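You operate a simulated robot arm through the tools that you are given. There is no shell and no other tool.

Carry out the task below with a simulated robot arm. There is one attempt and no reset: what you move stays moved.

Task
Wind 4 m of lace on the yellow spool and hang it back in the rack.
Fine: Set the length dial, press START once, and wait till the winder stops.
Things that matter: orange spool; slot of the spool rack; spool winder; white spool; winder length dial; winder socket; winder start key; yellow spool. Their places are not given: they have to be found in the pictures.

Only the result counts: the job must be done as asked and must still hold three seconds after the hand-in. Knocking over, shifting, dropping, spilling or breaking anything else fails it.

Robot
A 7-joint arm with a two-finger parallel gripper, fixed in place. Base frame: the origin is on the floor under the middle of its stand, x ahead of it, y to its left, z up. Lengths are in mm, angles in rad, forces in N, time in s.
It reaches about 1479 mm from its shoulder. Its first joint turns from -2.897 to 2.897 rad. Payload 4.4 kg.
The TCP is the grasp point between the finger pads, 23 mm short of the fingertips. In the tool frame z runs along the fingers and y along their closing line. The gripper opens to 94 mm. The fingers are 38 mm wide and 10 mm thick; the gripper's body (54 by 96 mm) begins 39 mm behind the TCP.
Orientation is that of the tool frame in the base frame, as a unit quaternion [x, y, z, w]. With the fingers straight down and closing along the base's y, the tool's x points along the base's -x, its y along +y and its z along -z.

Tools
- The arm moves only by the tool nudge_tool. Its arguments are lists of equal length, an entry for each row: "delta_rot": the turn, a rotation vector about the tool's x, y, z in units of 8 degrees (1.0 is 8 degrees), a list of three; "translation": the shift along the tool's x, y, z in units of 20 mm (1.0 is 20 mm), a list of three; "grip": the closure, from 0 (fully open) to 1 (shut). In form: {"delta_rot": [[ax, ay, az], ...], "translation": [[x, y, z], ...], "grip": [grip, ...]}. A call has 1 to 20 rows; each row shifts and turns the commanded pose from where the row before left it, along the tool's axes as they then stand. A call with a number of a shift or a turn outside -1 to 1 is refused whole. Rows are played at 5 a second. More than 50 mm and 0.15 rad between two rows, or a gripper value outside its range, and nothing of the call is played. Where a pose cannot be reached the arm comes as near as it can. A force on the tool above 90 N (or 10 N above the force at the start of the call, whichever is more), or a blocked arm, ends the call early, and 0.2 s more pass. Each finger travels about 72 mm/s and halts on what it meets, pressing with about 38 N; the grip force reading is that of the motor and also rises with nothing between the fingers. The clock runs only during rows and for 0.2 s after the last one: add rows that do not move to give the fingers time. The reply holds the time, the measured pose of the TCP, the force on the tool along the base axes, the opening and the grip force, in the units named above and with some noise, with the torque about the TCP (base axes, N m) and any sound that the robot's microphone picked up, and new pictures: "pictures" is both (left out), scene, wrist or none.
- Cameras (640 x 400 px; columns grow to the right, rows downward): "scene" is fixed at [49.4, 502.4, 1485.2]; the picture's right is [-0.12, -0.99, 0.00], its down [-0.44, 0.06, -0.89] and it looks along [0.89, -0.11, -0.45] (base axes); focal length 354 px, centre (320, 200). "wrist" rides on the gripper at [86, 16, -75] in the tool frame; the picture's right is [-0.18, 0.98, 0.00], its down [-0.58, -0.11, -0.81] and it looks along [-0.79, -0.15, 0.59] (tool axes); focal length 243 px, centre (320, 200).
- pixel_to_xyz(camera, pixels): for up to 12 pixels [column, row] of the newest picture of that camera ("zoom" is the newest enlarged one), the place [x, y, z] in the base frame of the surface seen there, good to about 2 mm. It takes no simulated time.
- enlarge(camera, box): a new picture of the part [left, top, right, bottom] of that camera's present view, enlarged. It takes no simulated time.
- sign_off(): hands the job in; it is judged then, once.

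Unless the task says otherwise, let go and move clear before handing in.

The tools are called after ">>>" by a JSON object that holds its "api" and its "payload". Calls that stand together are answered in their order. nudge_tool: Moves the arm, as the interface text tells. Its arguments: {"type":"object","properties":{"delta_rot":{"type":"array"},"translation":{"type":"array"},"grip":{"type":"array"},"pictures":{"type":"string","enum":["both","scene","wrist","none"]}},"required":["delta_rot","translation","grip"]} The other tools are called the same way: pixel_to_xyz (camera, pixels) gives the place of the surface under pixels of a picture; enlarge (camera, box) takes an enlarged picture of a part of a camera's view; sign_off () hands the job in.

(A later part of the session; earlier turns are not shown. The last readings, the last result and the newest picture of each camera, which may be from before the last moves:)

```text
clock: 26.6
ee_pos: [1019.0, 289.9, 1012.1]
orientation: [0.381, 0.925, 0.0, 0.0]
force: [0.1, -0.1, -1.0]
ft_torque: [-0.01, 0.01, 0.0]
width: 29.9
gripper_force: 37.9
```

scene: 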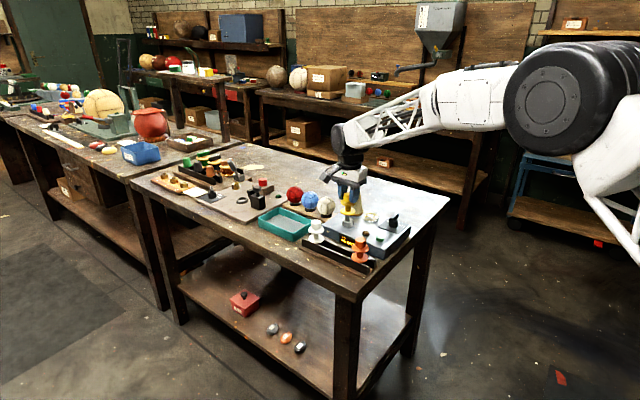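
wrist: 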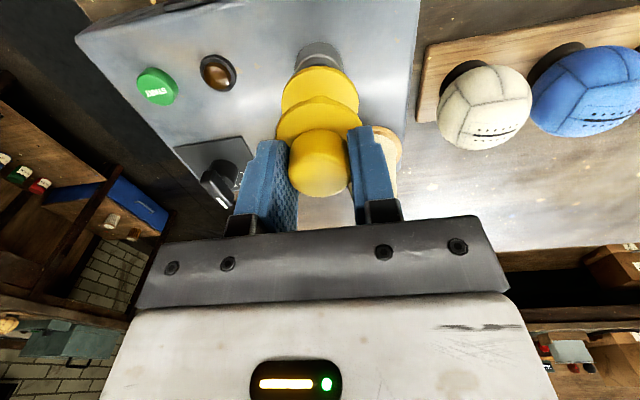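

>>> {"api": "enlarge", "payload": {"camera": "scene", "box": [325, 185, 385, 235]}}

>>> {"api": "enlarge", "payload": {"camera": "wrist", "box": [260, 30, 380, 130]}}

```text
8.00 times, centred on (355, 210) of scene
```

zoom: 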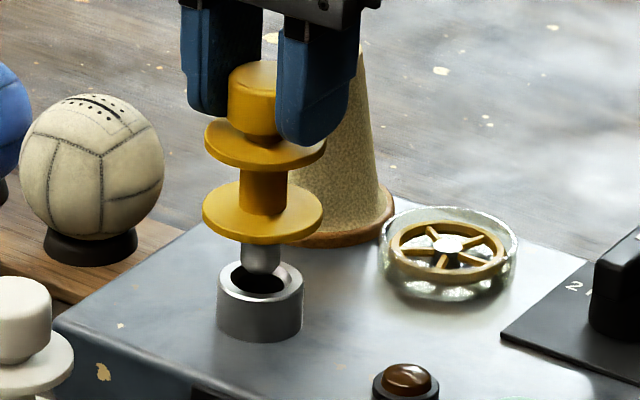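

```text
4.00 times, centred on (320, 80) of wrist
```

zoom: 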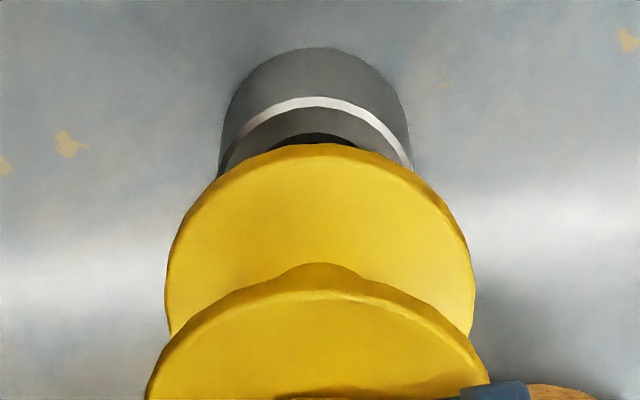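

In the scene zoom the peg (262, 260) lines up with the ring centre (261, 280). I'll descend slowly and watch the contact force.

>>> {"api": "nudge_tool", "payload": {"delta_rot": [[0, 0, 0], [0, 0, 0], [0, 0, 0], [0, 0, 0]], "translation": [[0, 0, 0.25], [0, 0, 0.25], [0, 0, 0.2], [0, 0, 0]], "grip": [1, 1, 1, 1]}}

```text
clock: 27.6
ee_pos: [1018.0, 288.3, 999.7]
orientation: [0.381, 0.925, 0.0, 0.0]
force: [0.3, 0.2, -0.8]
ft_torque: [0.0, 0.01, 0.01]
width: 29.6
gripper_force: 37.9
```

scene: 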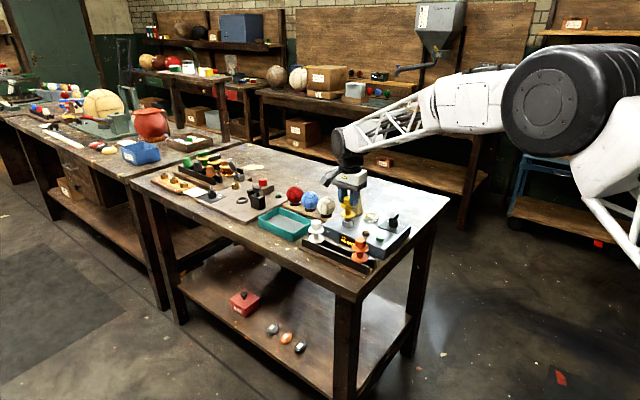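
wrist: 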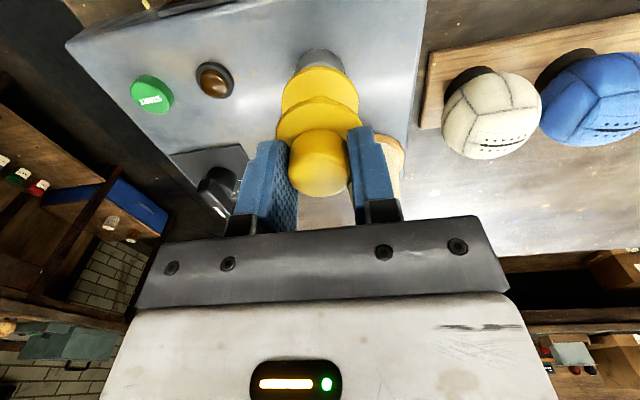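

There is no contact force at z of about 1000. I'll continue down in small steps.

>>> {"api": "nudge_tool", "payload": {"delta_rot": [[0, 0, 0], [0, 0, 0], [0, 0, 0], [0, 0, 0]], "translation": [[0, 0, 0.2], [0, 0, 0.2], [0, 0, 0.2], [0, 0, 0]], "grip": [1, 1, 1, 1]}}

>>> {"api": "enlarge", "payload": {"camera": "scene", "box": [325, 185, 385, 235]}}

```text
clock: 28.6
ee_pos: [1018.6, 288.2, 986.2]
orientation: [0.38, 0.925, 0.0, 0.0]
force: [-0.3, 0.4, 3.2]
ft_torque: [0.15, 0.08, -0.02]
width: 29.8
gripper_force: 38.2
```

scene: 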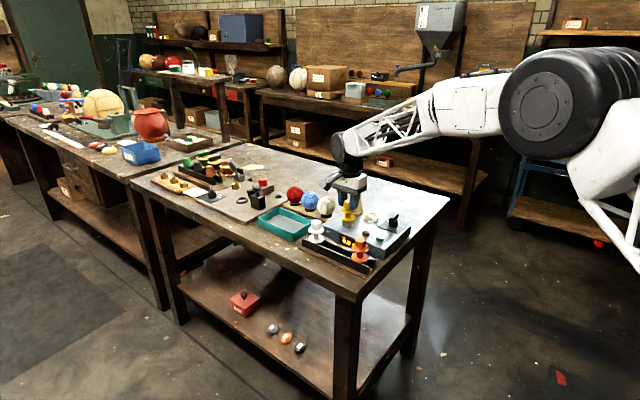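
wrist: 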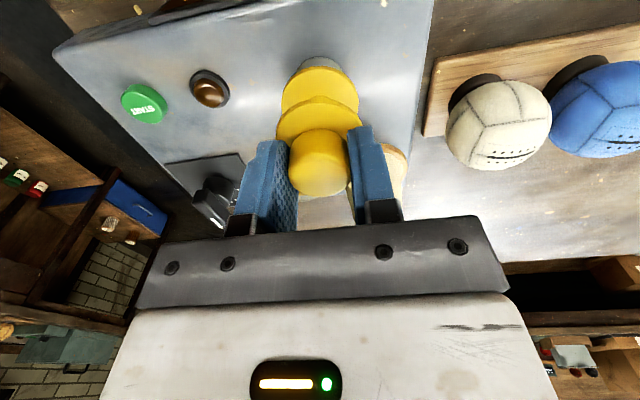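

```text
8.00 times, centred on (355, 210) of scene
```

zoom: 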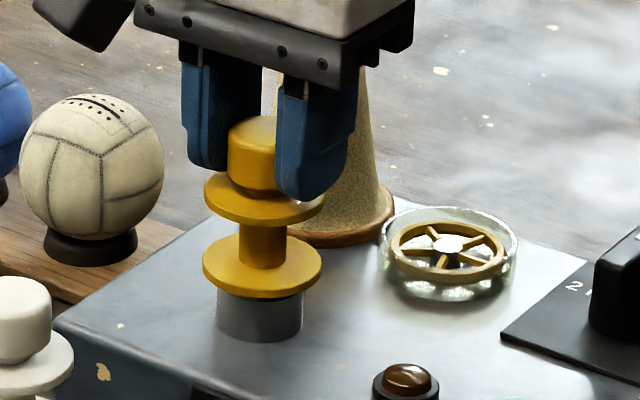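

The peg is in the socket and the lower flange sits just at the rim, with 3.2 N upward now. I'll push down about 2 mm more to confirm it is seated.

>>> {"api": "nudge_tool", "payload": {"delta_rot": [[0, 0, 0], [0, 0, 0], [0, 0, 0]], "translation": [[0, 0, 0.08], [0, 0, 0.05], [0, 0, 0]], "grip": [1, 1, 1]}}

>>> {"api": "enlarge", "payload": {"camera": "scene", "box": [325, 195, 385, 245]}}

```text
clock: 29.4
ee_pos: [1019.5, 288.8, 987.4]
orientation: [0.381, 0.925, 0.001, 0.002]
force: [-4.2, -0.2, 28.5]
ft_torque: [-0.03, 0.47, -0.09]
width: 29.8
gripper_force: 38.2
```

scene: 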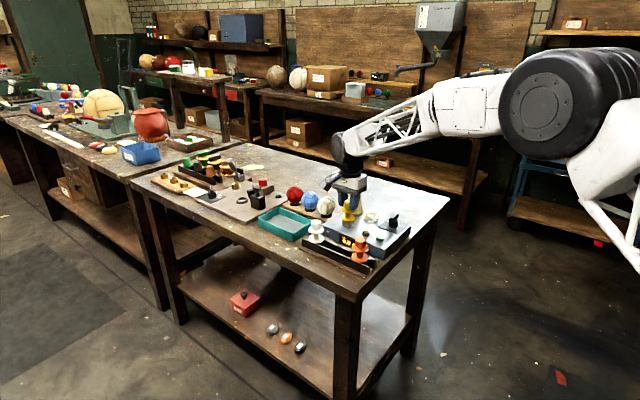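
wrist: 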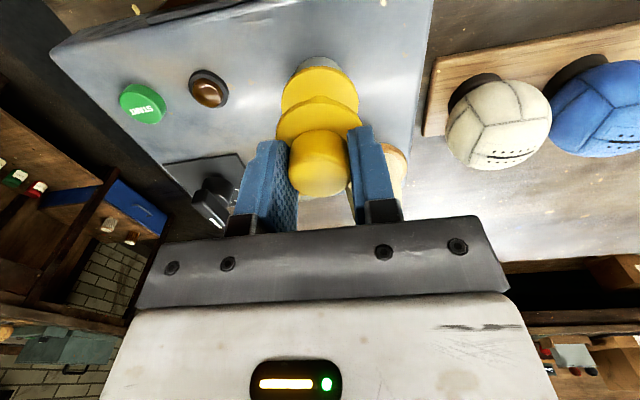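

```text
8.00 times, centred on (355, 220) of scene
```

zoom: 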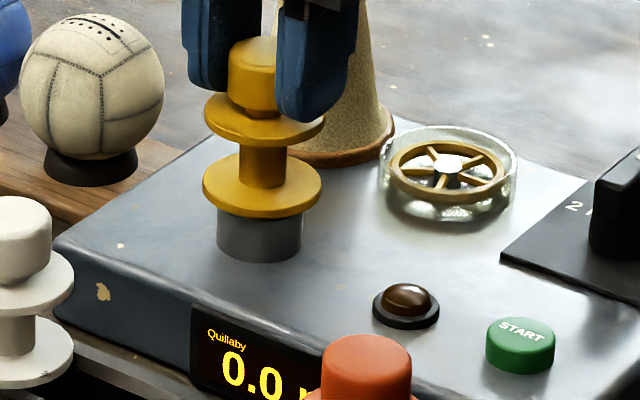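

The push force rose to 28.5 N, so the spool is seated, and the display now reads "0.0 m". I'll relax the push, open the fingers and rise clear.

>>> {"api": "nudge_tool", "payload": {"delta_rot": [[0, 0, 0], [0, 0, 0], [0, 0, 0], [0, 0, 0], [0, 0, 0], [0, 0, 0], [0, 0, 0], [0, 0, 0]], "translation": [[0, 0, -0.1], [0, 0, 0], [0, 0, 0], [0, 0, -0.5], [0, 0, -1], [0, 0, -1], [0, 0, -1], [0, 0, -1]], "grip": [1, 0.35, 0.35, 0.35, 0.35, 0.35, 0.35, 0.35]}}

>>> {"api": "enlarge", "payload": {"camera": "scene", "box": [325, 190, 405, 250]}}

```text
clock: 31.2
ee_pos: [1019.6, 290.1, 1073.1]
orientation: [0.382, 0.924, 0.0, 0.0]
force: [0.2, -0.8, 0.1]
ft_torque: [-0.01, 0.01, 0.02]
width: 61.0
gripper_force: 0.0
```

scene: 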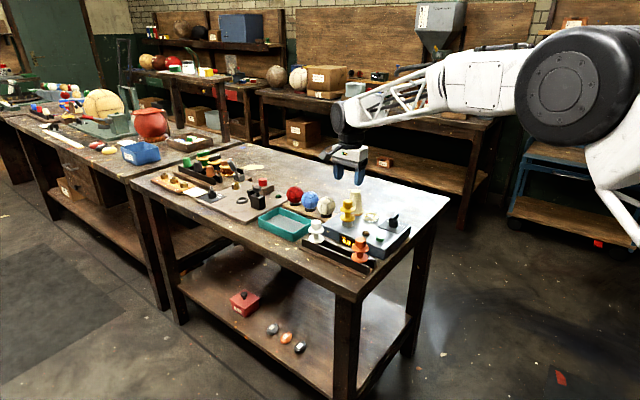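
wrist: 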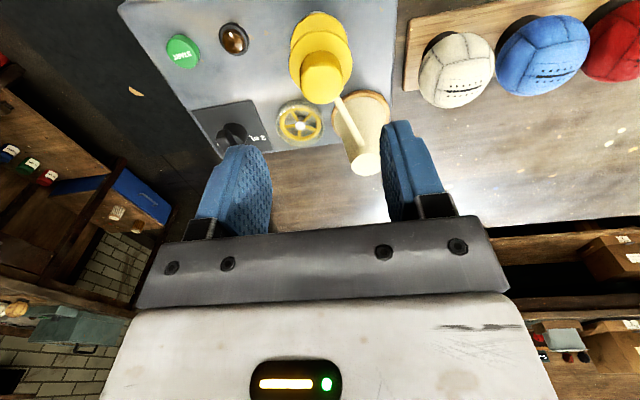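

```text
6.67 times, centred on (365, 220) of scene
```

zoom: 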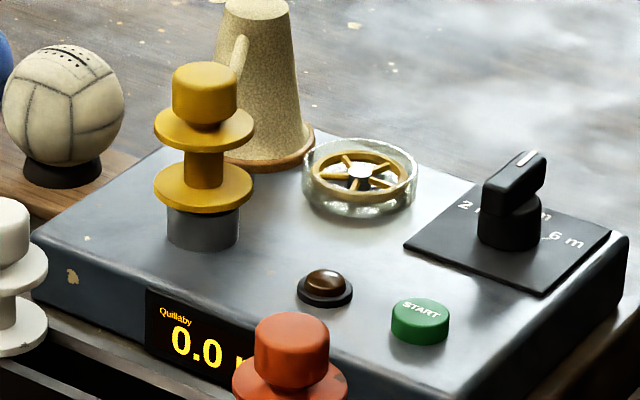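

A lace strand now runs from the cone to the spool, the display shows 0.0, and the dial still points at "4 m". With this orientation the camera housing would hang close to the orange spool while pressing START, so I'll turn the wrist back 45°, shut the fingers and move above the key near (925, 212.5).

>>> {"api": "nudge_tool", "payload": {"delta_rot": [[0, 0, -0.936], [0, 0, -0.936], [0, 0, -0.936], [0, 0, -0.936], [0, 0, -0.936], [0, 0, -0.936], [0, 0, 0], [0, 0, 0], [0, 0, 0], [0, 0, 0], [0, 0, 0], [0, 0, 0], [0, 0, 0], [0, 0, 0], [0, 0, 0], [0, 0, 0]], "translation": [[0, 0, 0], [0, 0, 0], [0, 0, 0], [0, 0, 0], [0, 0, 0], [0, 0, 0], [0.946, -0.776, 0], [0.946, -0.776, 0], [0.946, -0.776, 0], [0.946, -0.776, 0], [0.946, -0.776, 0], [0, 0, 0.9], [0, 0, 0.9], [0, 0, 0.9], [0, 0, 0.9], [0, 0, 0]], "grip": [1, 1, 1, 1, 1, 1, 1, 1, 1, 1, 1, 1, 1, 1, 1, 1]}}

```text
clock: 34.6
ee_pos: [928.0, 210.8, 1004.5]
orientation: [-0.001, 1.0, 0.0, 0.0]
force: [0.1, 0.4, -0.5]
ft_torque: [0.03, 0.0, 0.0]
width: 0.0
gripper_force: 37.4
```

scene: 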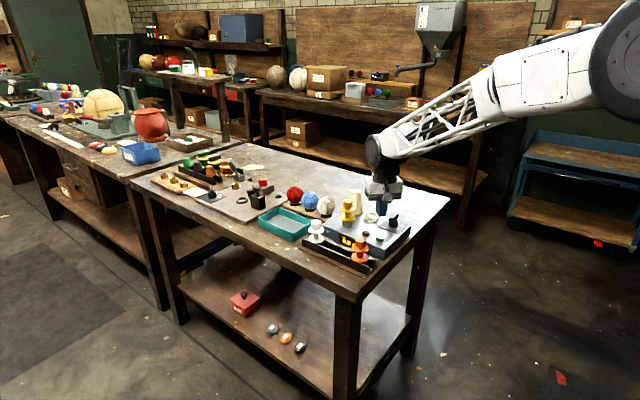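
wrist: 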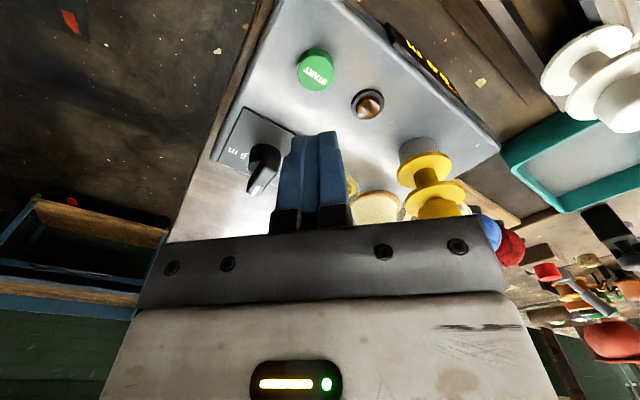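

The START key is at wrist pixel (316, 68), and straight below the TCP would be about (320, 78). I'll measure the key from this close view to centre on it.

>>> {"api": "enlarge", "payload": {"camera": "wrist", "box": [276, 30, 356, 110]}}

```text
5.00 times, centred on (316, 70) of wrist
```

zoom: 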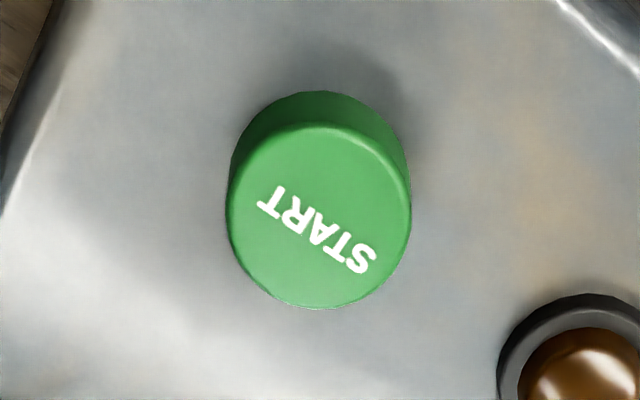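

>>> {"api": "pixel_to_xyz", "payload": {"camera": "zoom", "pixels": [[320, 215], [235, 215], [405, 215], [320, 135], [320, 298], [260, 150], [380, 280], [260, 280], [385, 150]]}}

```text
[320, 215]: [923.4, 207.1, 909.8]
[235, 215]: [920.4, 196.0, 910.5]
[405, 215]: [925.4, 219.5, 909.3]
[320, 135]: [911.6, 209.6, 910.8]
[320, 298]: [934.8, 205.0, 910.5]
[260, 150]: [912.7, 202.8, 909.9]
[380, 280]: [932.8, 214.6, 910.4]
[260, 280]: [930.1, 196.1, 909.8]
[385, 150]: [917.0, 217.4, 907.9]
```

The key centre is about (923, 207.5) with its top at z 910. I'll shift about 5 mm and come down to just above it.

>>> {"api": "nudge_tool", "payload": {"delta_rot": [[0, 0, 0], [0, 0, 0], [0, 0, 0], [0, 0, 0], [0, 0, 0], [0, 0, 0]], "translation": [[0.25, -0.15, 0], [0, 0, 0.8], [0, 0, 0.8], [0, 0, 0.8], [0, 0, 0.8], [0, 0, 0]], "grip": [1, 1, 1, 1, 1, 1]}}

>>> {"api": "enlarge", "payload": {"camera": "scene", "box": [335, 190, 415, 250]}}

```text
clock: 36.0
ee_pos: [920.2, 208.7, 937.5]
orientation: [0.0, 1.0, 0.0, 0.0]
force: [0.3, 0.5, 0.2]
ft_torque: [0.0, 0.02, 0.0]
width: 0.0
gripper_force: 38.0
```

scene: 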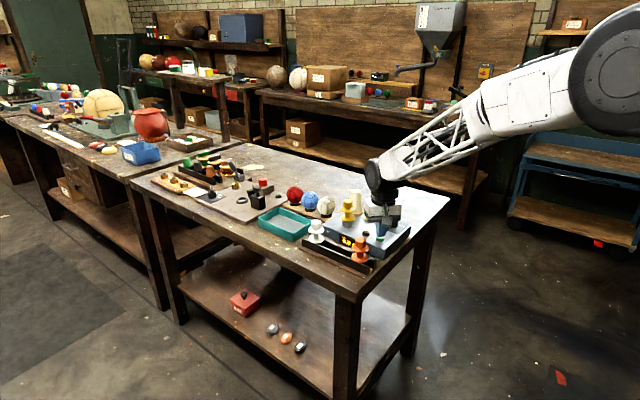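
wrist: 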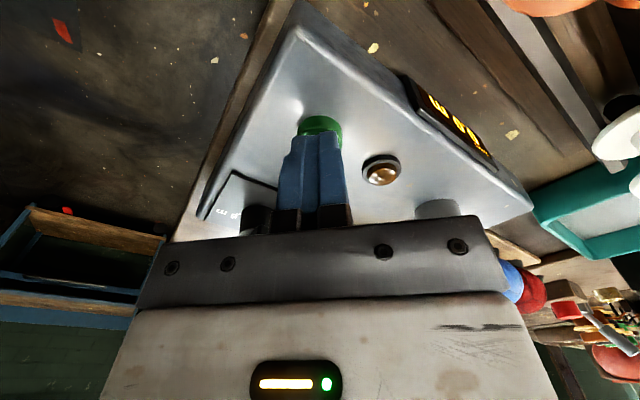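

```text
6.67 times, centred on (375, 220) of scene
```

zoom: 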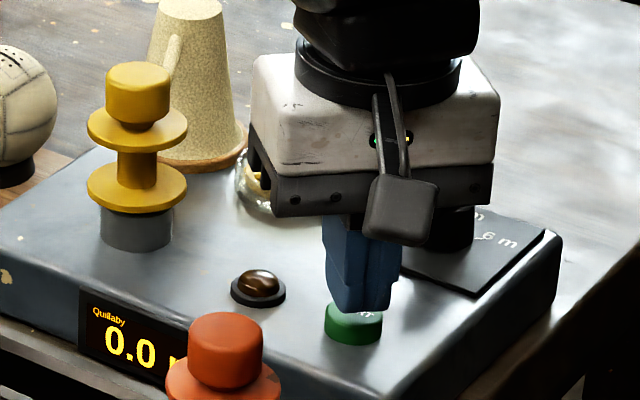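

The closed fingertips are just above the green key and the camera housing is clear of the orange spool. I'll lower in 2 mm steps to press it.

>>> {"api": "nudge_tool", "payload": {"delta_rot": [[0, 0, 0], [0, 0, 0], [0, 0, 0], [0, 0, 0], [0, 0, 0]], "translation": [[0, 0, 0.1], [0, 0, 0.1], [0, 0, 0.1], [0, 0, 0.1], [0, 0, 0]], "grip": [1, 1, 1, 1, 1]}}

>>> {"api": "enlarge", "payload": {"camera": "scene", "box": [335, 190, 415, 250]}}

```text
clock: 37.2
ee_pos: [920.6, 208.5, 932.5]
orientation: [-0.001, 1.0, 0.0, 0.0]
force: [-0.2, -0.1, 0.7]
ft_torque: [-0.01, -0.02, -0.02]
width: 0.2
gripper_force: 37.4
```

scene: 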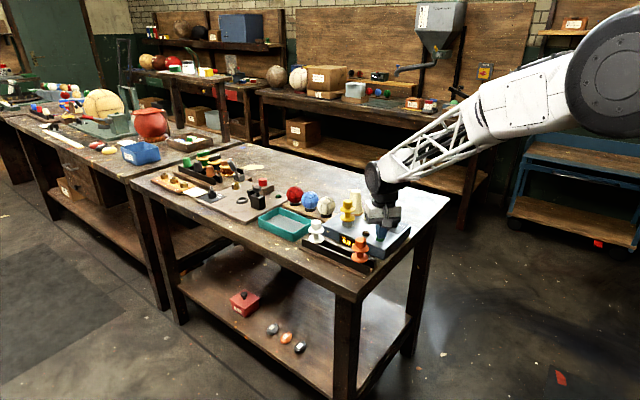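
wrist: 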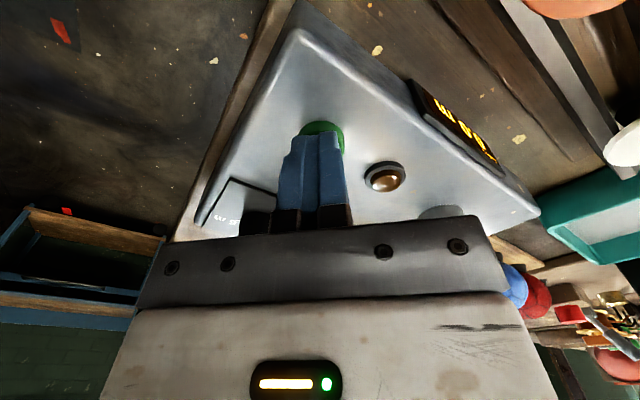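

```text
6.67 times, centred on (375, 220) of scene
```

zoom: 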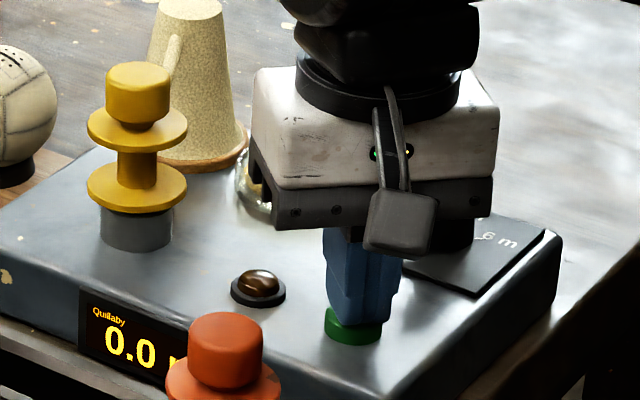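

The tips are just touching the key with almost no force yet, and the display is still at 0.0. I'll press further in small steps.

>>> {"api": "nudge_tool", "payload": {"delta_rot": [[0, 0, 0], [0, 0, 0], [0, 0, 0], [0, 0, 0]], "translation": [[0, 0, 0.08], [0, 0, 0.08], [0, 0, 0.08], [0, 0, 0]], "grip": [1, 1, 1, 1]}}

>>> {"api": "enlarge", "payload": {"camera": "scene", "box": [335, 190, 415, 250]}}

```text
clock: 38.2
ee_pos: [921.2, 206.8, 927.4]
orientation: [-0.001, 1.0, 0.0, 0.0]
force: [3.4, -0.9, 9.1]
ft_torque: [-0.02, -0.05, -0.02]
width: 0.0
gripper_force: 37.6
heard: click
```

scene: 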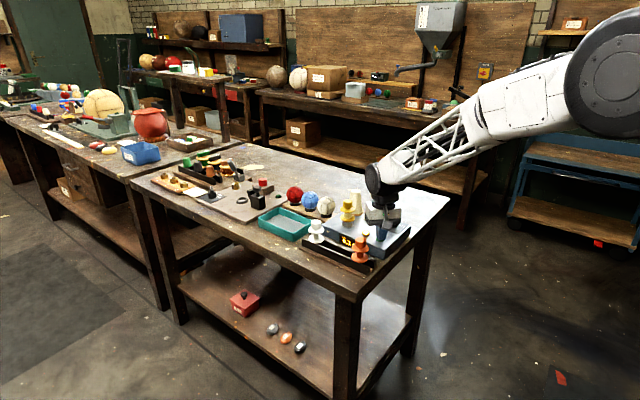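
wrist: 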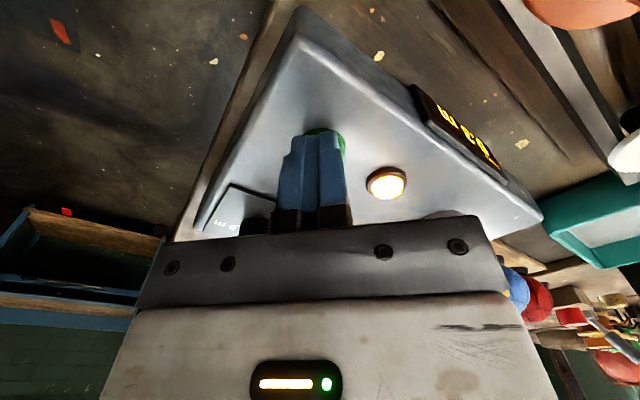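

```text
6.67 times, centred on (375, 220) of scene
```

zoom: 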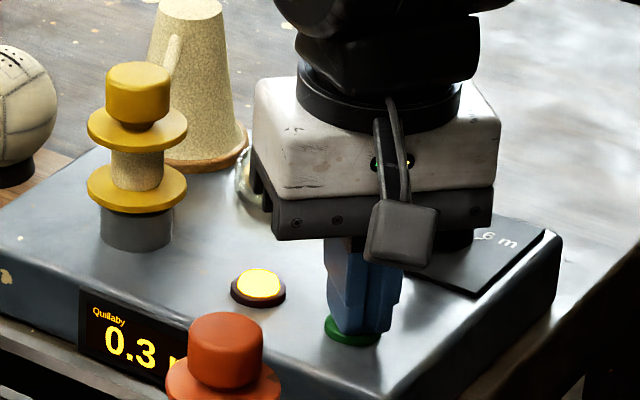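

A click was heard, the lamp at (383, 182) is lit, the display reads 0.3 and lace is appearing on the spool. I'll release the key straight up and move away from it.

>>> {"api": "nudge_tool", "payload": {"delta_rot": [[0, 0, 0], [0, 0, 0], [0, 0, 0], [0, 0, 0], [0, 0, 0], [0, 0, 0]], "translation": [[0, 0, -1], [0, 0, -1], [0, 0, -1], [0, 0, -1], [0, 0, -1], [0, 0, -1]], "grip": [1, 1, 1, 1, 1, 1]}}

>>> {"api": "enlarge", "payload": {"camera": "scene", "box": [325, 190, 405, 250]}}

```text
clock: 39.6
ee_pos: [920.4, 210.0, 1049.9]
orientation: [-0.001, 1.0, 0.001, -0.001]
force: [0.7, -0.6, -0.8]
ft_torque: [-0.02, -0.01, -0.01]
width: 0.0
gripper_force: 38.5
```

scene: 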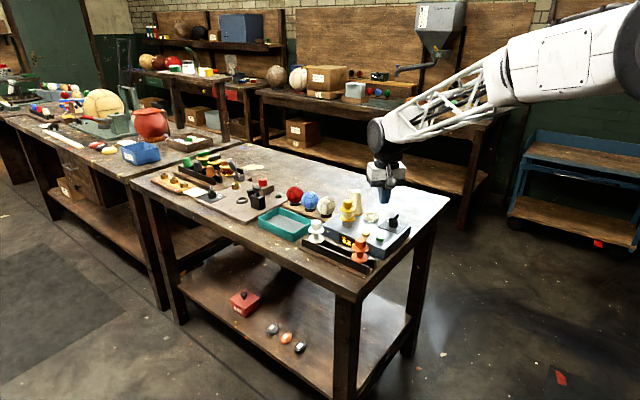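
wrist: 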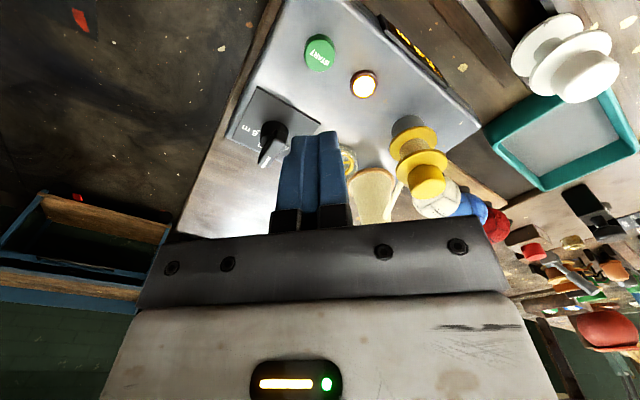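

```text
6.67 times, centred on (365, 220) of scene
```

zoom: 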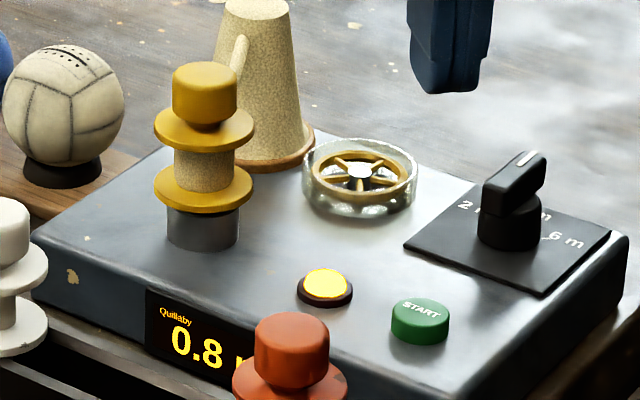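

The winder is running and the display shows 0.8 m at about 0.36 m/s, so it needs roughly 9 s more. I'll use the wait to turn the wrist back to the 45° grasp orientation, reopen the fingers and hold still.

>>> {"api": "nudge_tool", "payload": {"delta_rot": [[0, 0, 0.936], [0, 0, 0.936], [0, 0, 0.936], [0, 0, 0.936], [0, 0, 0.936], [0, 0, 0.936], [0, 0, 0], [0, 0, 0], [0, 0, 0], [0, 0, 0], [0, 0, 0], [0, 0, 0], [0, 0, 0], [0, 0, 0], [0, 0, 0], [0, 0, 0], [0, 0, 0], [0, 0, 0], [0, 0, 0], [0, 0, 0]], "translation": [[0, 0, -0.5], [0, 0, -0.5], [0, 0, -0.5], [0, 0, 0], [0, 0, 0], [0, 0, 0], [0, 0, 0], [0, 0, 0], [0, 0, 0], [0, 0, 0], [0, 0, 0], [0, 0, 0], [0, 0, 0], [0, 0, 0], [0, 0, 0], [0, 0, 0], [0, 0, 0], [0, 0, 0], [0, 0, 0], [0, 0, 0]], "grip": [0.35, 0.35, 0.35, 0.35, 0.35, 0.35, 0.35, 0.35, 0.35, 0.35, 0.35, 0.35, 0.35, 0.35, 0.35, 0.35, 0.35, 0.35, 0.35, 0.35], "pictures": "none"}}

>>> {"api": "nudge_tool", "payload": {"delta_rot": [[0, 0, 0], [0, 0, 0], [0, 0, 0], [0, 0, 0], [0, 0, 0], [0, 0, 0], [0, 0, 0], [0, 0, 0], [0, 0, 0], [0, 0, 0], [0, 0, 0], [0, 0, 0], [0, 0, 0], [0, 0, 0], [0, 0, 0]], "translation": [[0, 0, 0], [0, 0, 0], [0, 0, 0], [0, 0, 0], [0, 0, 0], [0, 0, 0], [0, 0, 0], [0, 0, 0], [0, 0, 0], [0, 0, 0], [0, 0, 0], [0, 0, 0], [0, 0, 0], [0, 0, 0], [0, 0, 0]], "grip": [0.35, 0.35, 0.35, 0.35, 0.35, 0.35, 0.35, 0.35, 0.35, 0.35, 0.35, 0.35, 0.35, 0.35, 0.35]}}

>>> {"api": "enlarge", "payload": {"camera": "scene", "box": [325, 190, 405, 250]}}

```text
clock: 43.8
ee_pos: [918.8, 209.1, 1076.9]
orientation: [0.381, 0.925, 0.0, 0.001]
force: [0.0, 0.4, 0.1]
ft_torque: [-0.01, 0.02, 0.0]
width: 61.1
gripper_force: 0.0
```

```text
clock: 47.0
ee_pos: [919.5, 208.5, 1076.9]
orientation: [0.382, 0.924, 0.0, 0.0]
force: [-0.2, 0.1, 0.2]
ft_torque: [0.02, 0.01, 0.0]
width: 60.9
gripper_force: 0.2
```

scene: 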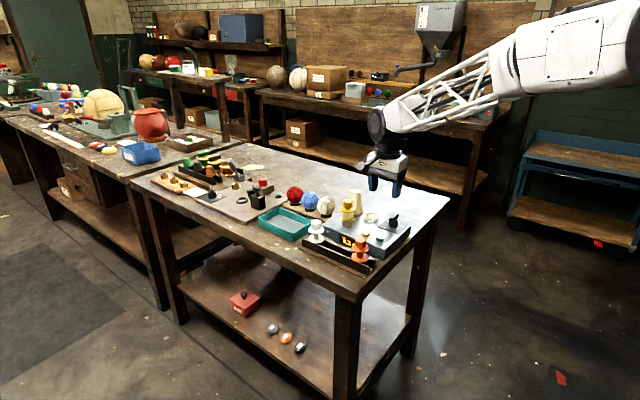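
wrist: 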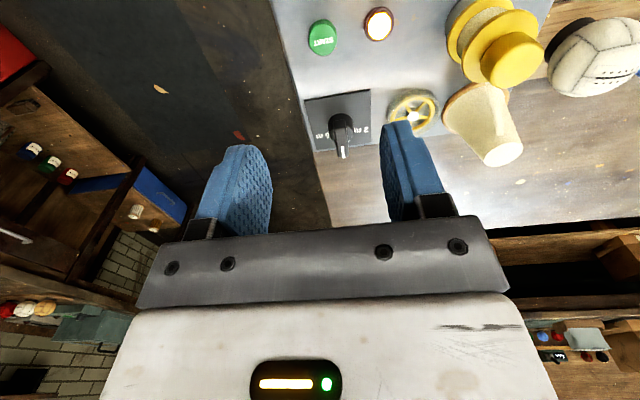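

```text
6.67 times, centred on (365, 220) of scene
```

zoom: 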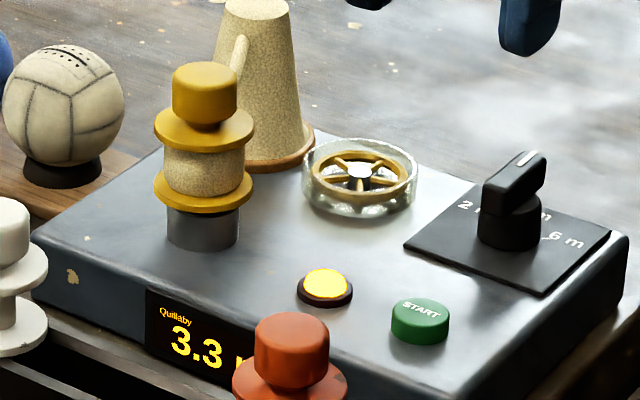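

The display shows 3.3 and the lamp is still lit, so the winder is still running. I'll wait another 3 s without moving.

>>> {"api": "nudge_tool", "payload": {"delta_rot": [[0, 0, 0], [0, 0, 0], [0, 0, 0], [0, 0, 0], [0, 0, 0], [0, 0, 0], [0, 0, 0], [0, 0, 0], [0, 0, 0], [0, 0, 0], [0, 0, 0], [0, 0, 0], [0, 0, 0], [0, 0, 0], [0, 0, 0]], "translation": [[0, 0, 0], [0, 0, 0], [0, 0, 0], [0, 0, 0], [0, 0, 0], [0, 0, 0], [0, 0, 0], [0, 0, 0], [0, 0, 0], [0, 0, 0], [0, 0, 0], [0, 0, 0], [0, 0, 0], [0, 0, 0], [0, 0, 0]], "grip": [0.35, 0.35, 0.35, 0.35, 0.35, 0.35, 0.35, 0.35, 0.35, 0.35, 0.35, 0.35, 0.35, 0.35, 0.35]}}

>>> {"api": "enlarge", "payload": {"camera": "scene", "box": [325, 190, 405, 250]}}

```text
clock: 50.2
ee_pos: [918.5, 208.0, 1076.5]
orientation: [0.38, 0.925, 0.0, 0.001]
force: [0.1, 0.4, -0.3]
ft_torque: [0.01, -0.01, 0.02]
width: 61.4
gripper_force: 0.0
```

scene: 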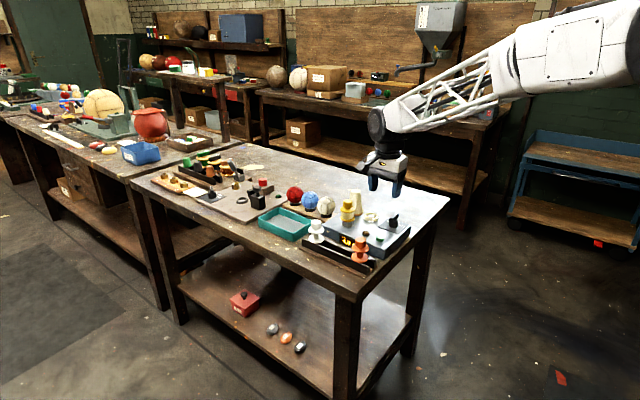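
wrist: 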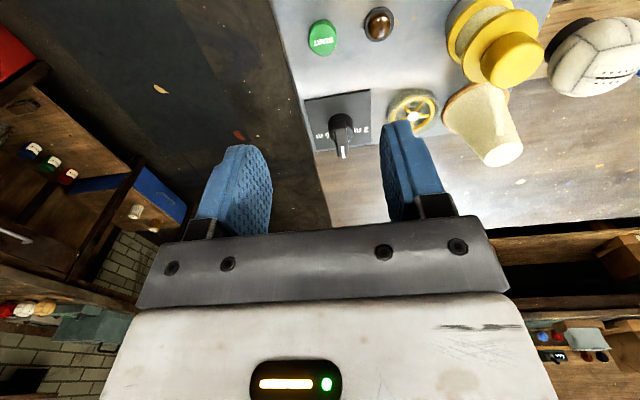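

```text
6.67 times, centred on (365, 220) of scene
```

zoom: 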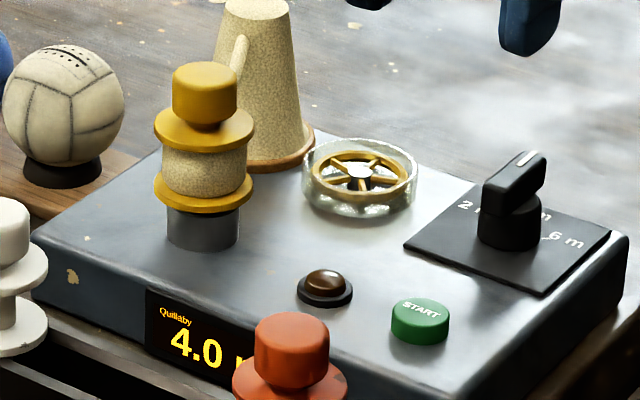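

The display reads 4.0, the lamp is off and lace is wound on the spool, so the winder has stopped. I'll go back above the yellow spool in the socket.

>>> {"api": "nudge_tool", "payload": {"delta_rot": [[0, 0, 0], [0, 0, 0], [0, 0, 0], [0, 0, 0], [0, 0, 0], [0, 0, 0], [0, 0, 0], [0, 0, 0]], "translation": [[-0.0986, 0.91, 0], [-0.0986, 0.91, 0], [-0.0986, 0.91, 0], [-0.0986, 0.91, 0], [-0.0986, 0.91, 0], [-0.0986, 0.91, 0], [-0.0986, 0.91, 0], [0, 0, 0]], "grip": [0.35, 0.35, 0.35, 0.35, 0.35, 0.35, 0.35, 0.35]}}

>>> {"api": "enlarge", "payload": {"camera": "wrist", "box": [260, 0, 420, 180]}}

```text
clock: 52.0
ee_pos: [1021.8, 289.6, 1076.9]
orientation: [0.381, 0.925, 0.0, 0.0]
force: [-0.4, 0.1, 0.4]
ft_torque: [0.0, 0.03, -0.02]
width: 61.4
gripper_force: 0.0
```

scene: 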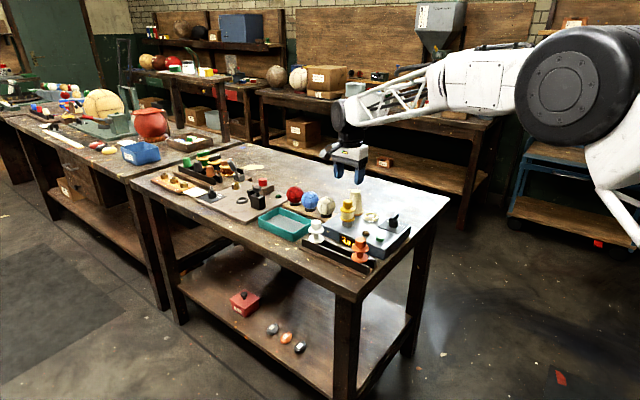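
wrist: 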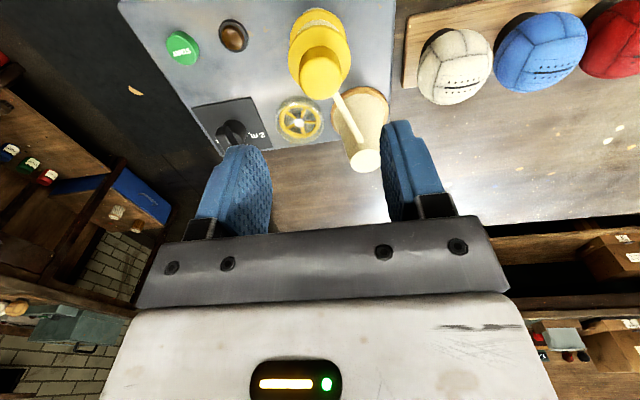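

```text
2.22 times, centred on (340, 90) of wrist
```

zoom: 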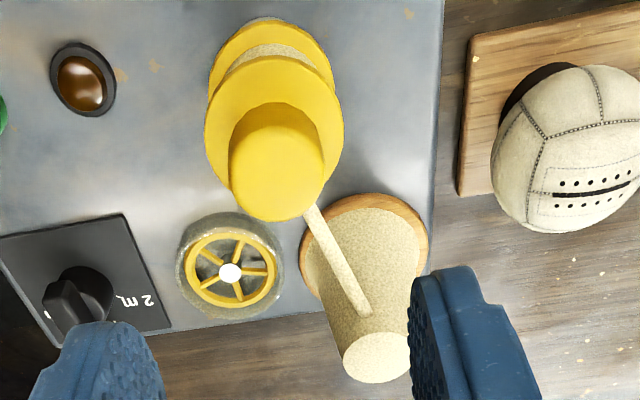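

>>> {"api": "pixel_to_xyz", "payload": {"camera": "zoom", "pixels": [[277, 180], [235, 180], [320, 172], [272, 215], [280, 150], [250, 205], [305, 150], [280, 120], [330, 240], [360, 300], [345, 270], [275, 80]]}}

```text
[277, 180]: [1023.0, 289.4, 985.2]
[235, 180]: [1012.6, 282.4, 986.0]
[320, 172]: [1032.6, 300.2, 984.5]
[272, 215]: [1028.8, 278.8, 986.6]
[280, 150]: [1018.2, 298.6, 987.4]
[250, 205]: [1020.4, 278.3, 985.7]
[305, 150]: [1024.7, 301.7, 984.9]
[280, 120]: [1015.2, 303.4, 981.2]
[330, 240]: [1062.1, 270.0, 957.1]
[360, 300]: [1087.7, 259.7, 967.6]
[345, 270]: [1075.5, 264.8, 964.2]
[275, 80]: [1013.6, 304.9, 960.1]
```

The knob top is at z of about 985.5, centred at about (1022, 290), which matches the current TCP. The lace strand leaves toward the cone, clear of the finger paths. I'll descend 90 mm, check the force, and close.

>>> {"api": "nudge_tool", "payload": {"delta_rot": [[0, 0, 0], [0, 0, 0], [0, 0, 0], [0, 0, 0], [0, 0, 0], [0, 0, 0]], "translation": [[0, 0, 0.9], [0, 0, 0.9], [0, 0, 0.9], [0, 0, 0.9], [0, 0, 0.88], [0, 0, 0]], "grip": [0.35, 0.35, 0.35, 0.35, 0.35, 0.35]}}

>>> {"api": "enlarge", "payload": {"camera": "scene", "box": [325, 180, 385, 230]}}

```text
clock: 53.4
ee_pos: [1019.0, 289.3, 986.2]
orientation: [0.381, 0.924, 0.0, 0.0]
force: [0.1, 0.0, -0.4]
ft_torque: [0.0, -0.01, 0.0]
width: 61.2
gripper_force: 0.1
```

scene: 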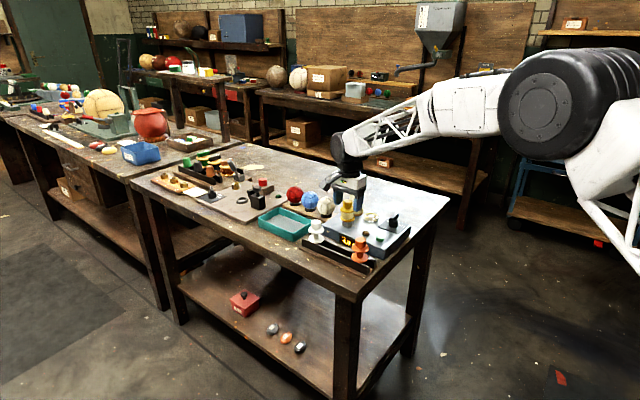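
wrist: 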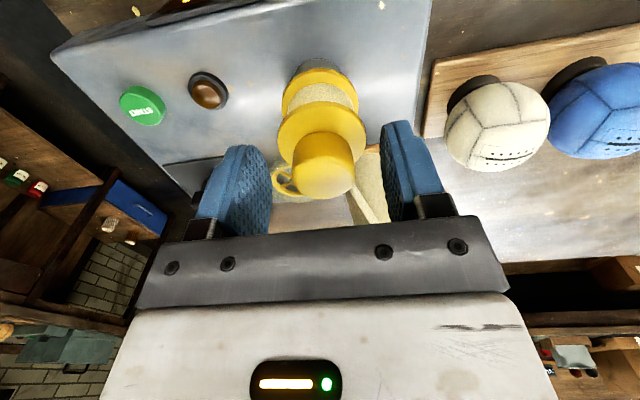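

```text
8.00 times, centred on (355, 205) of scene
```

zoom: 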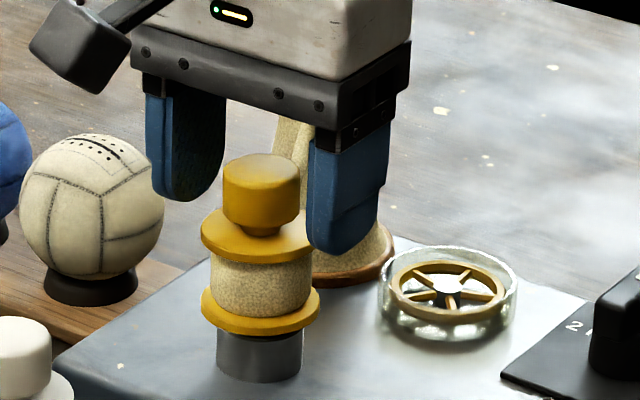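

The TCP is at the grasp height, but the knob looks a few pixels right of centre at (327, 165). I'll zoom in and measure the offset before closing.

>>> {"api": "enlarge", "payload": {"camera": "wrist", "box": [240, 50, 410, 210]}}

```text
2.50 times, centred on (325, 130) of wrist
```

zoom: 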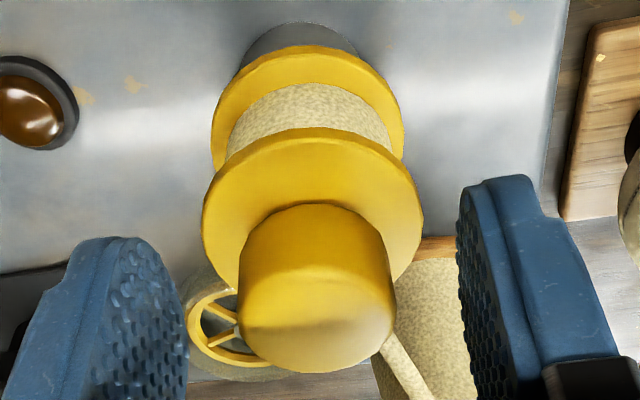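

>>> {"api": "pixel_to_xyz", "payload": {"camera": "zoom", "pixels": [[317, 320], [245, 315], [390, 315], [317, 362], [317, 285], [315, 240], [208, 215], [420, 215], [313, 140], [216, 130], [402, 140], [310, 50]]}}

```text
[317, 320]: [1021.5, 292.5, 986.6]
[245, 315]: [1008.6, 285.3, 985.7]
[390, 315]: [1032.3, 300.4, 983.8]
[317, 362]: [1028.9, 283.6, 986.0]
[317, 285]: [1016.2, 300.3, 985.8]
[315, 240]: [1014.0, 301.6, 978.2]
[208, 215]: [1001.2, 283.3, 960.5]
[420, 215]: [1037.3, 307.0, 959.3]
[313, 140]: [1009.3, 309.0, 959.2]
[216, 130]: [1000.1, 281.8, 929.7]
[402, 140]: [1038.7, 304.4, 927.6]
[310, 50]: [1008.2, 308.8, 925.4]
```

Comparing with the earlier centred view (knob at column 319 then, about 323.4 now), the knob is about 2.3 mm off along tool y. I'll shift by that amount and close on it.

>>> {"api": "nudge_tool", "payload": {"delta_rot": [[0, 0, 0], [0, 0, 0], [0, 0, 0], [0, 0, 0], [0, 0, 0]], "translation": [[0, 0.115, 0], [0, 0, 0], [0, 0, 0], [0, 0, 0], [0, 0, 0]], "grip": [0.35, 1, 1, 1, 1]}}

>>> {"api": "enlarge", "payload": {"camera": "scene", "box": [325, 185, 385, 235]}}

```text
clock: 54.6
ee_pos: [1021.4, 290.4, 987.2]
orientation: [0.381, 0.925, 0.0, 0.0]
force: [-5.4, -4.2, 1.8]
ft_torque: [-0.37, 0.4, 0.01]
width: 30.1
gripper_force: 37.6
```

scene: 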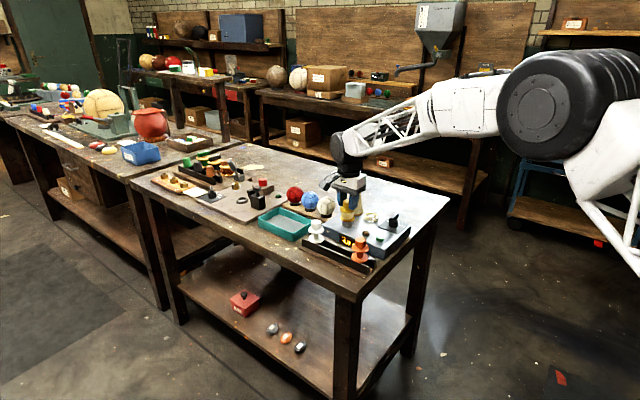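
wrist: 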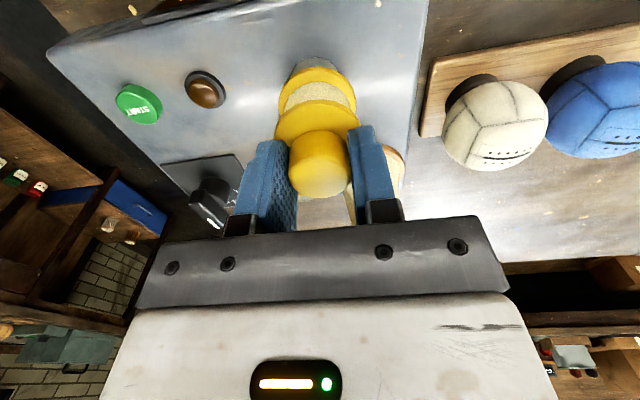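

```text
8.00 times, centred on (355, 210) of scene
```

zoom: 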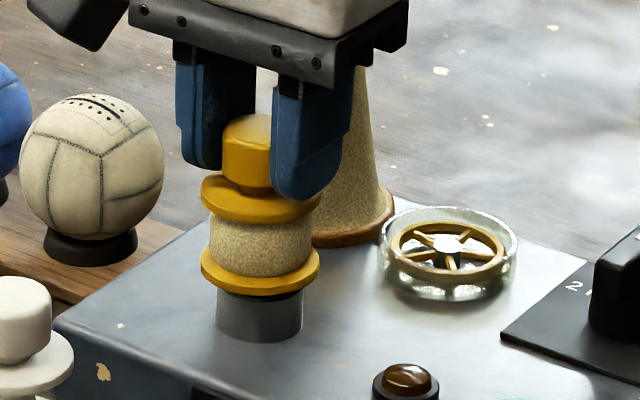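

The knob is gripped at 30.1 mm with a mild 7 N side load, meaning I overshot the shift slightly. I'll ease back 1 mm and then lift straight up slowly.

>>> {"api": "nudge_tool", "payload": {"delta_rot": [[0, 0, 0], [0, 0, 0], [0, 0, 0], [0, 0, 0], [0, 0, 0], [0, 0, 0], [0, 0, 0], [0, 0, 0], [0, 0, 0]], "translation": [[0, -0.055, 0], [0, 0, -0.2], [0, 0, -0.3], [0, 0, -0.5], [0, 0, -0.8], [0, 0, -0.9], [0, 0, -0.9], [0, 0, -0.9], [0, 0, 0]], "grip": [1, 1, 1, 1, 1, 1, 1, 1, 1]}}

>>> {"api": "enlarge", "payload": {"camera": "scene", "box": [315, 170, 405, 250]}}

>>> {"api": "enlarge", "payload": {"camera": "wrist", "box": [240, 40, 400, 210]}}

```text
clock: 56.6
ee_pos: [1019.9, 289.8, 1077.0]
orientation: [0.381, 0.924, 0.001, 0.0]
force: [0.3, -0.3, -1.1]
ft_torque: [0.02, -0.01, 0.01]
width: 29.8
gripper_force: 38.0
```

scene: 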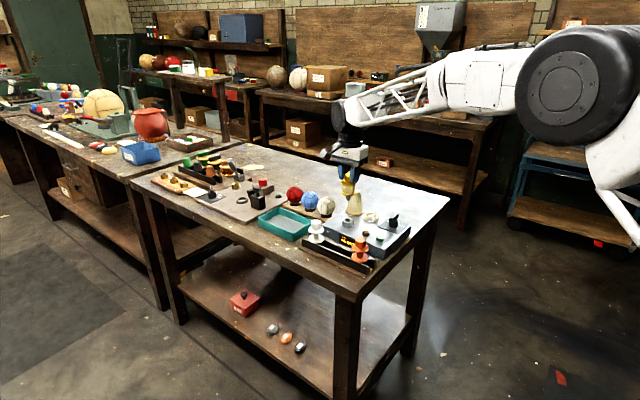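
wrist: 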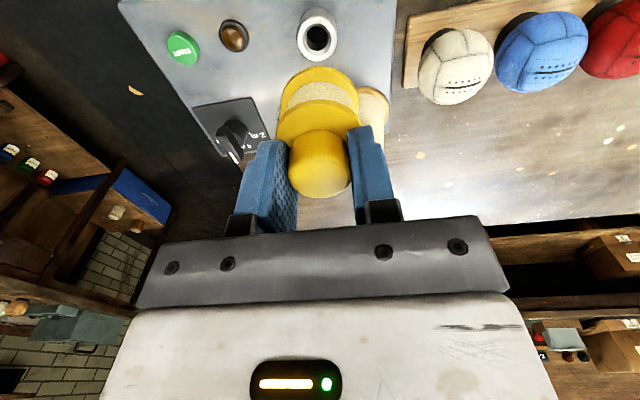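

```text
5.00 times, centred on (360, 210) of scene
```

zoom: 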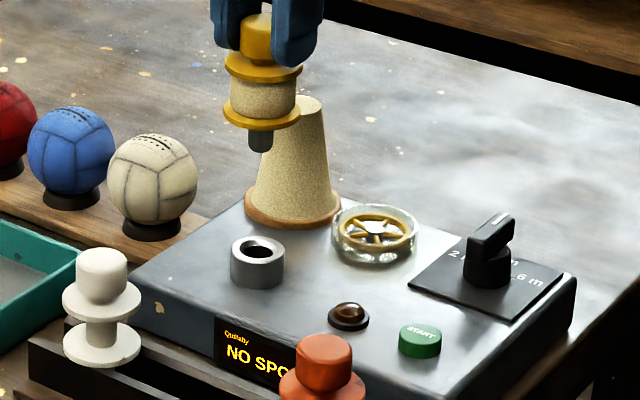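

```text
2.35 times, centred on (320, 125) of wrist
```

zoom: 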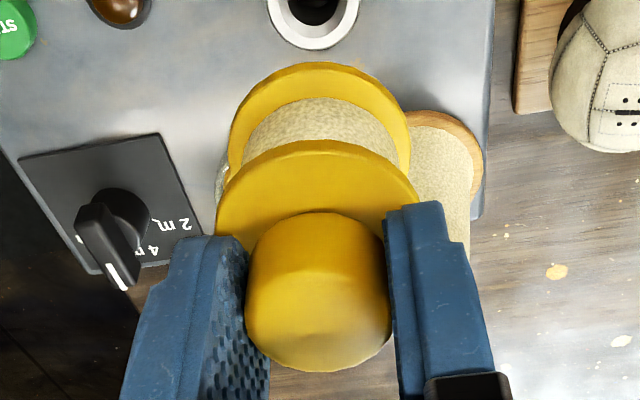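

The wound spool is out of the socket, the strand is gone and the dial still points at "4 m". I'll carry the spool back over its original place between the white and orange spools.

>>> {"api": "nudge_tool", "payload": {"delta_rot": [[0, 0, 0], [0, 0, 0], [0, 0, 0], [0, 0, 0], [0, 0, 0], [0, 0, 0], [0, 0, 0], [0, 0, 0]], "translation": [[0.8613, -0.3101, 0], [0.8613, -0.3101, 0], [0.8613, -0.3101, 0], [0.8613, -0.3101, 0], [0.8613, -0.3101, 0], [0.8613, -0.3101, 0], [0.8613, -0.3101, 0], [0, 0, 0]], "grip": [1, 1, 1, 1, 1, 1, 1, 1]}}

>>> {"api": "enlarge", "payload": {"camera": "wrist", "box": [170, 0, 470, 190]}}

```text
clock: 58.4
ee_pos: [903.6, 345.1, 1077.2]
orientation: [0.381, 0.925, 0.001, 0.0]
force: [-0.2, -0.3, -0.7]
ft_torque: [0.01, 0.0, 0.01]
width: 29.9
gripper_force: 38.4
```

scene: 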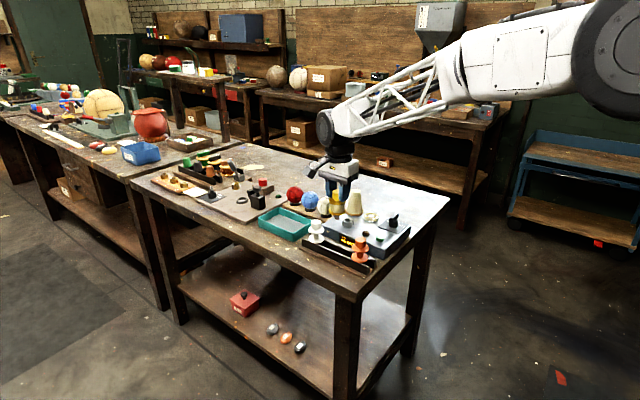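
wrist: 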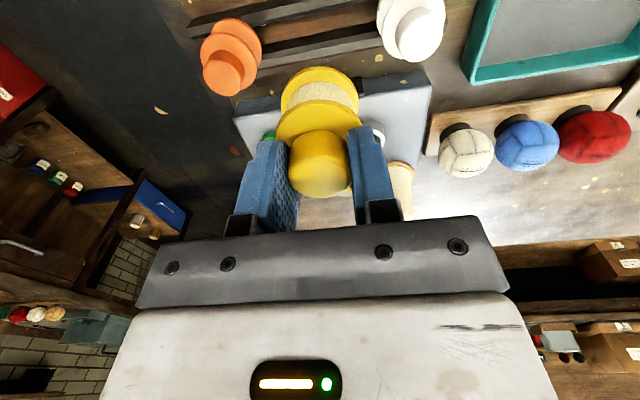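

```text
2.11 times, centred on (320, 95) of wrist
```

zoom: 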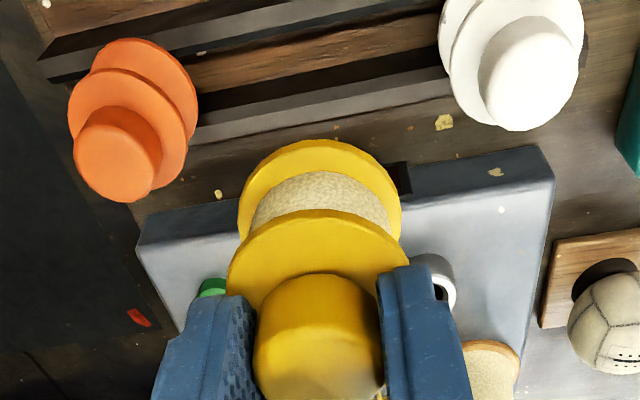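

I'll measure the rail edges and the neighbouring spools from this view to verify the slot alignment.

>>> {"api": "pixel_to_xyz", "payload": {"camera": "zoom", "pixels": [[320, 15], [320, 28], [320, 40], [320, 55], [320, 75], [320, 92], [320, 103], [320, 115], [125, 165], [80, 165], [160, 160], [540, 85]]}}

>>> {"api": "pixel_to_xyz", "payload": {"camera": "zoom", "pixels": [[490, 85], [578, 70], [90, 175], [120, 195], [130, 140], [250, 40], [250, 118], [400, 8], [400, 85], [270, 33], [270, 112], [535, 125]]}}

```text
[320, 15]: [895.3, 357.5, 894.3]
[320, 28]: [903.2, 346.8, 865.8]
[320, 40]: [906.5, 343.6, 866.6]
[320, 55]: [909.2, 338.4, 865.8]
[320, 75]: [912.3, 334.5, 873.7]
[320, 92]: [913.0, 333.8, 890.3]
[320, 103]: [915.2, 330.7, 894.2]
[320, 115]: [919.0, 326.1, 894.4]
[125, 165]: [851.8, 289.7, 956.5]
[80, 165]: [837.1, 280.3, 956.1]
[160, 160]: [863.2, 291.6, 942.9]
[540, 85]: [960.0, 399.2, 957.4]
```

```text
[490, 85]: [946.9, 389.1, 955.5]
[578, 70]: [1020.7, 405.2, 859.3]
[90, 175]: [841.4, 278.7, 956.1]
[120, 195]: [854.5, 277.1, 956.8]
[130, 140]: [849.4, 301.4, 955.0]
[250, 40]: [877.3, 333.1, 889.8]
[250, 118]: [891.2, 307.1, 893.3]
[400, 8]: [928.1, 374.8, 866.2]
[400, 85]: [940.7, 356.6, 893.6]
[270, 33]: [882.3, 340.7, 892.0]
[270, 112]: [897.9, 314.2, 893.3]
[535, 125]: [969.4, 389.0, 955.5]
```

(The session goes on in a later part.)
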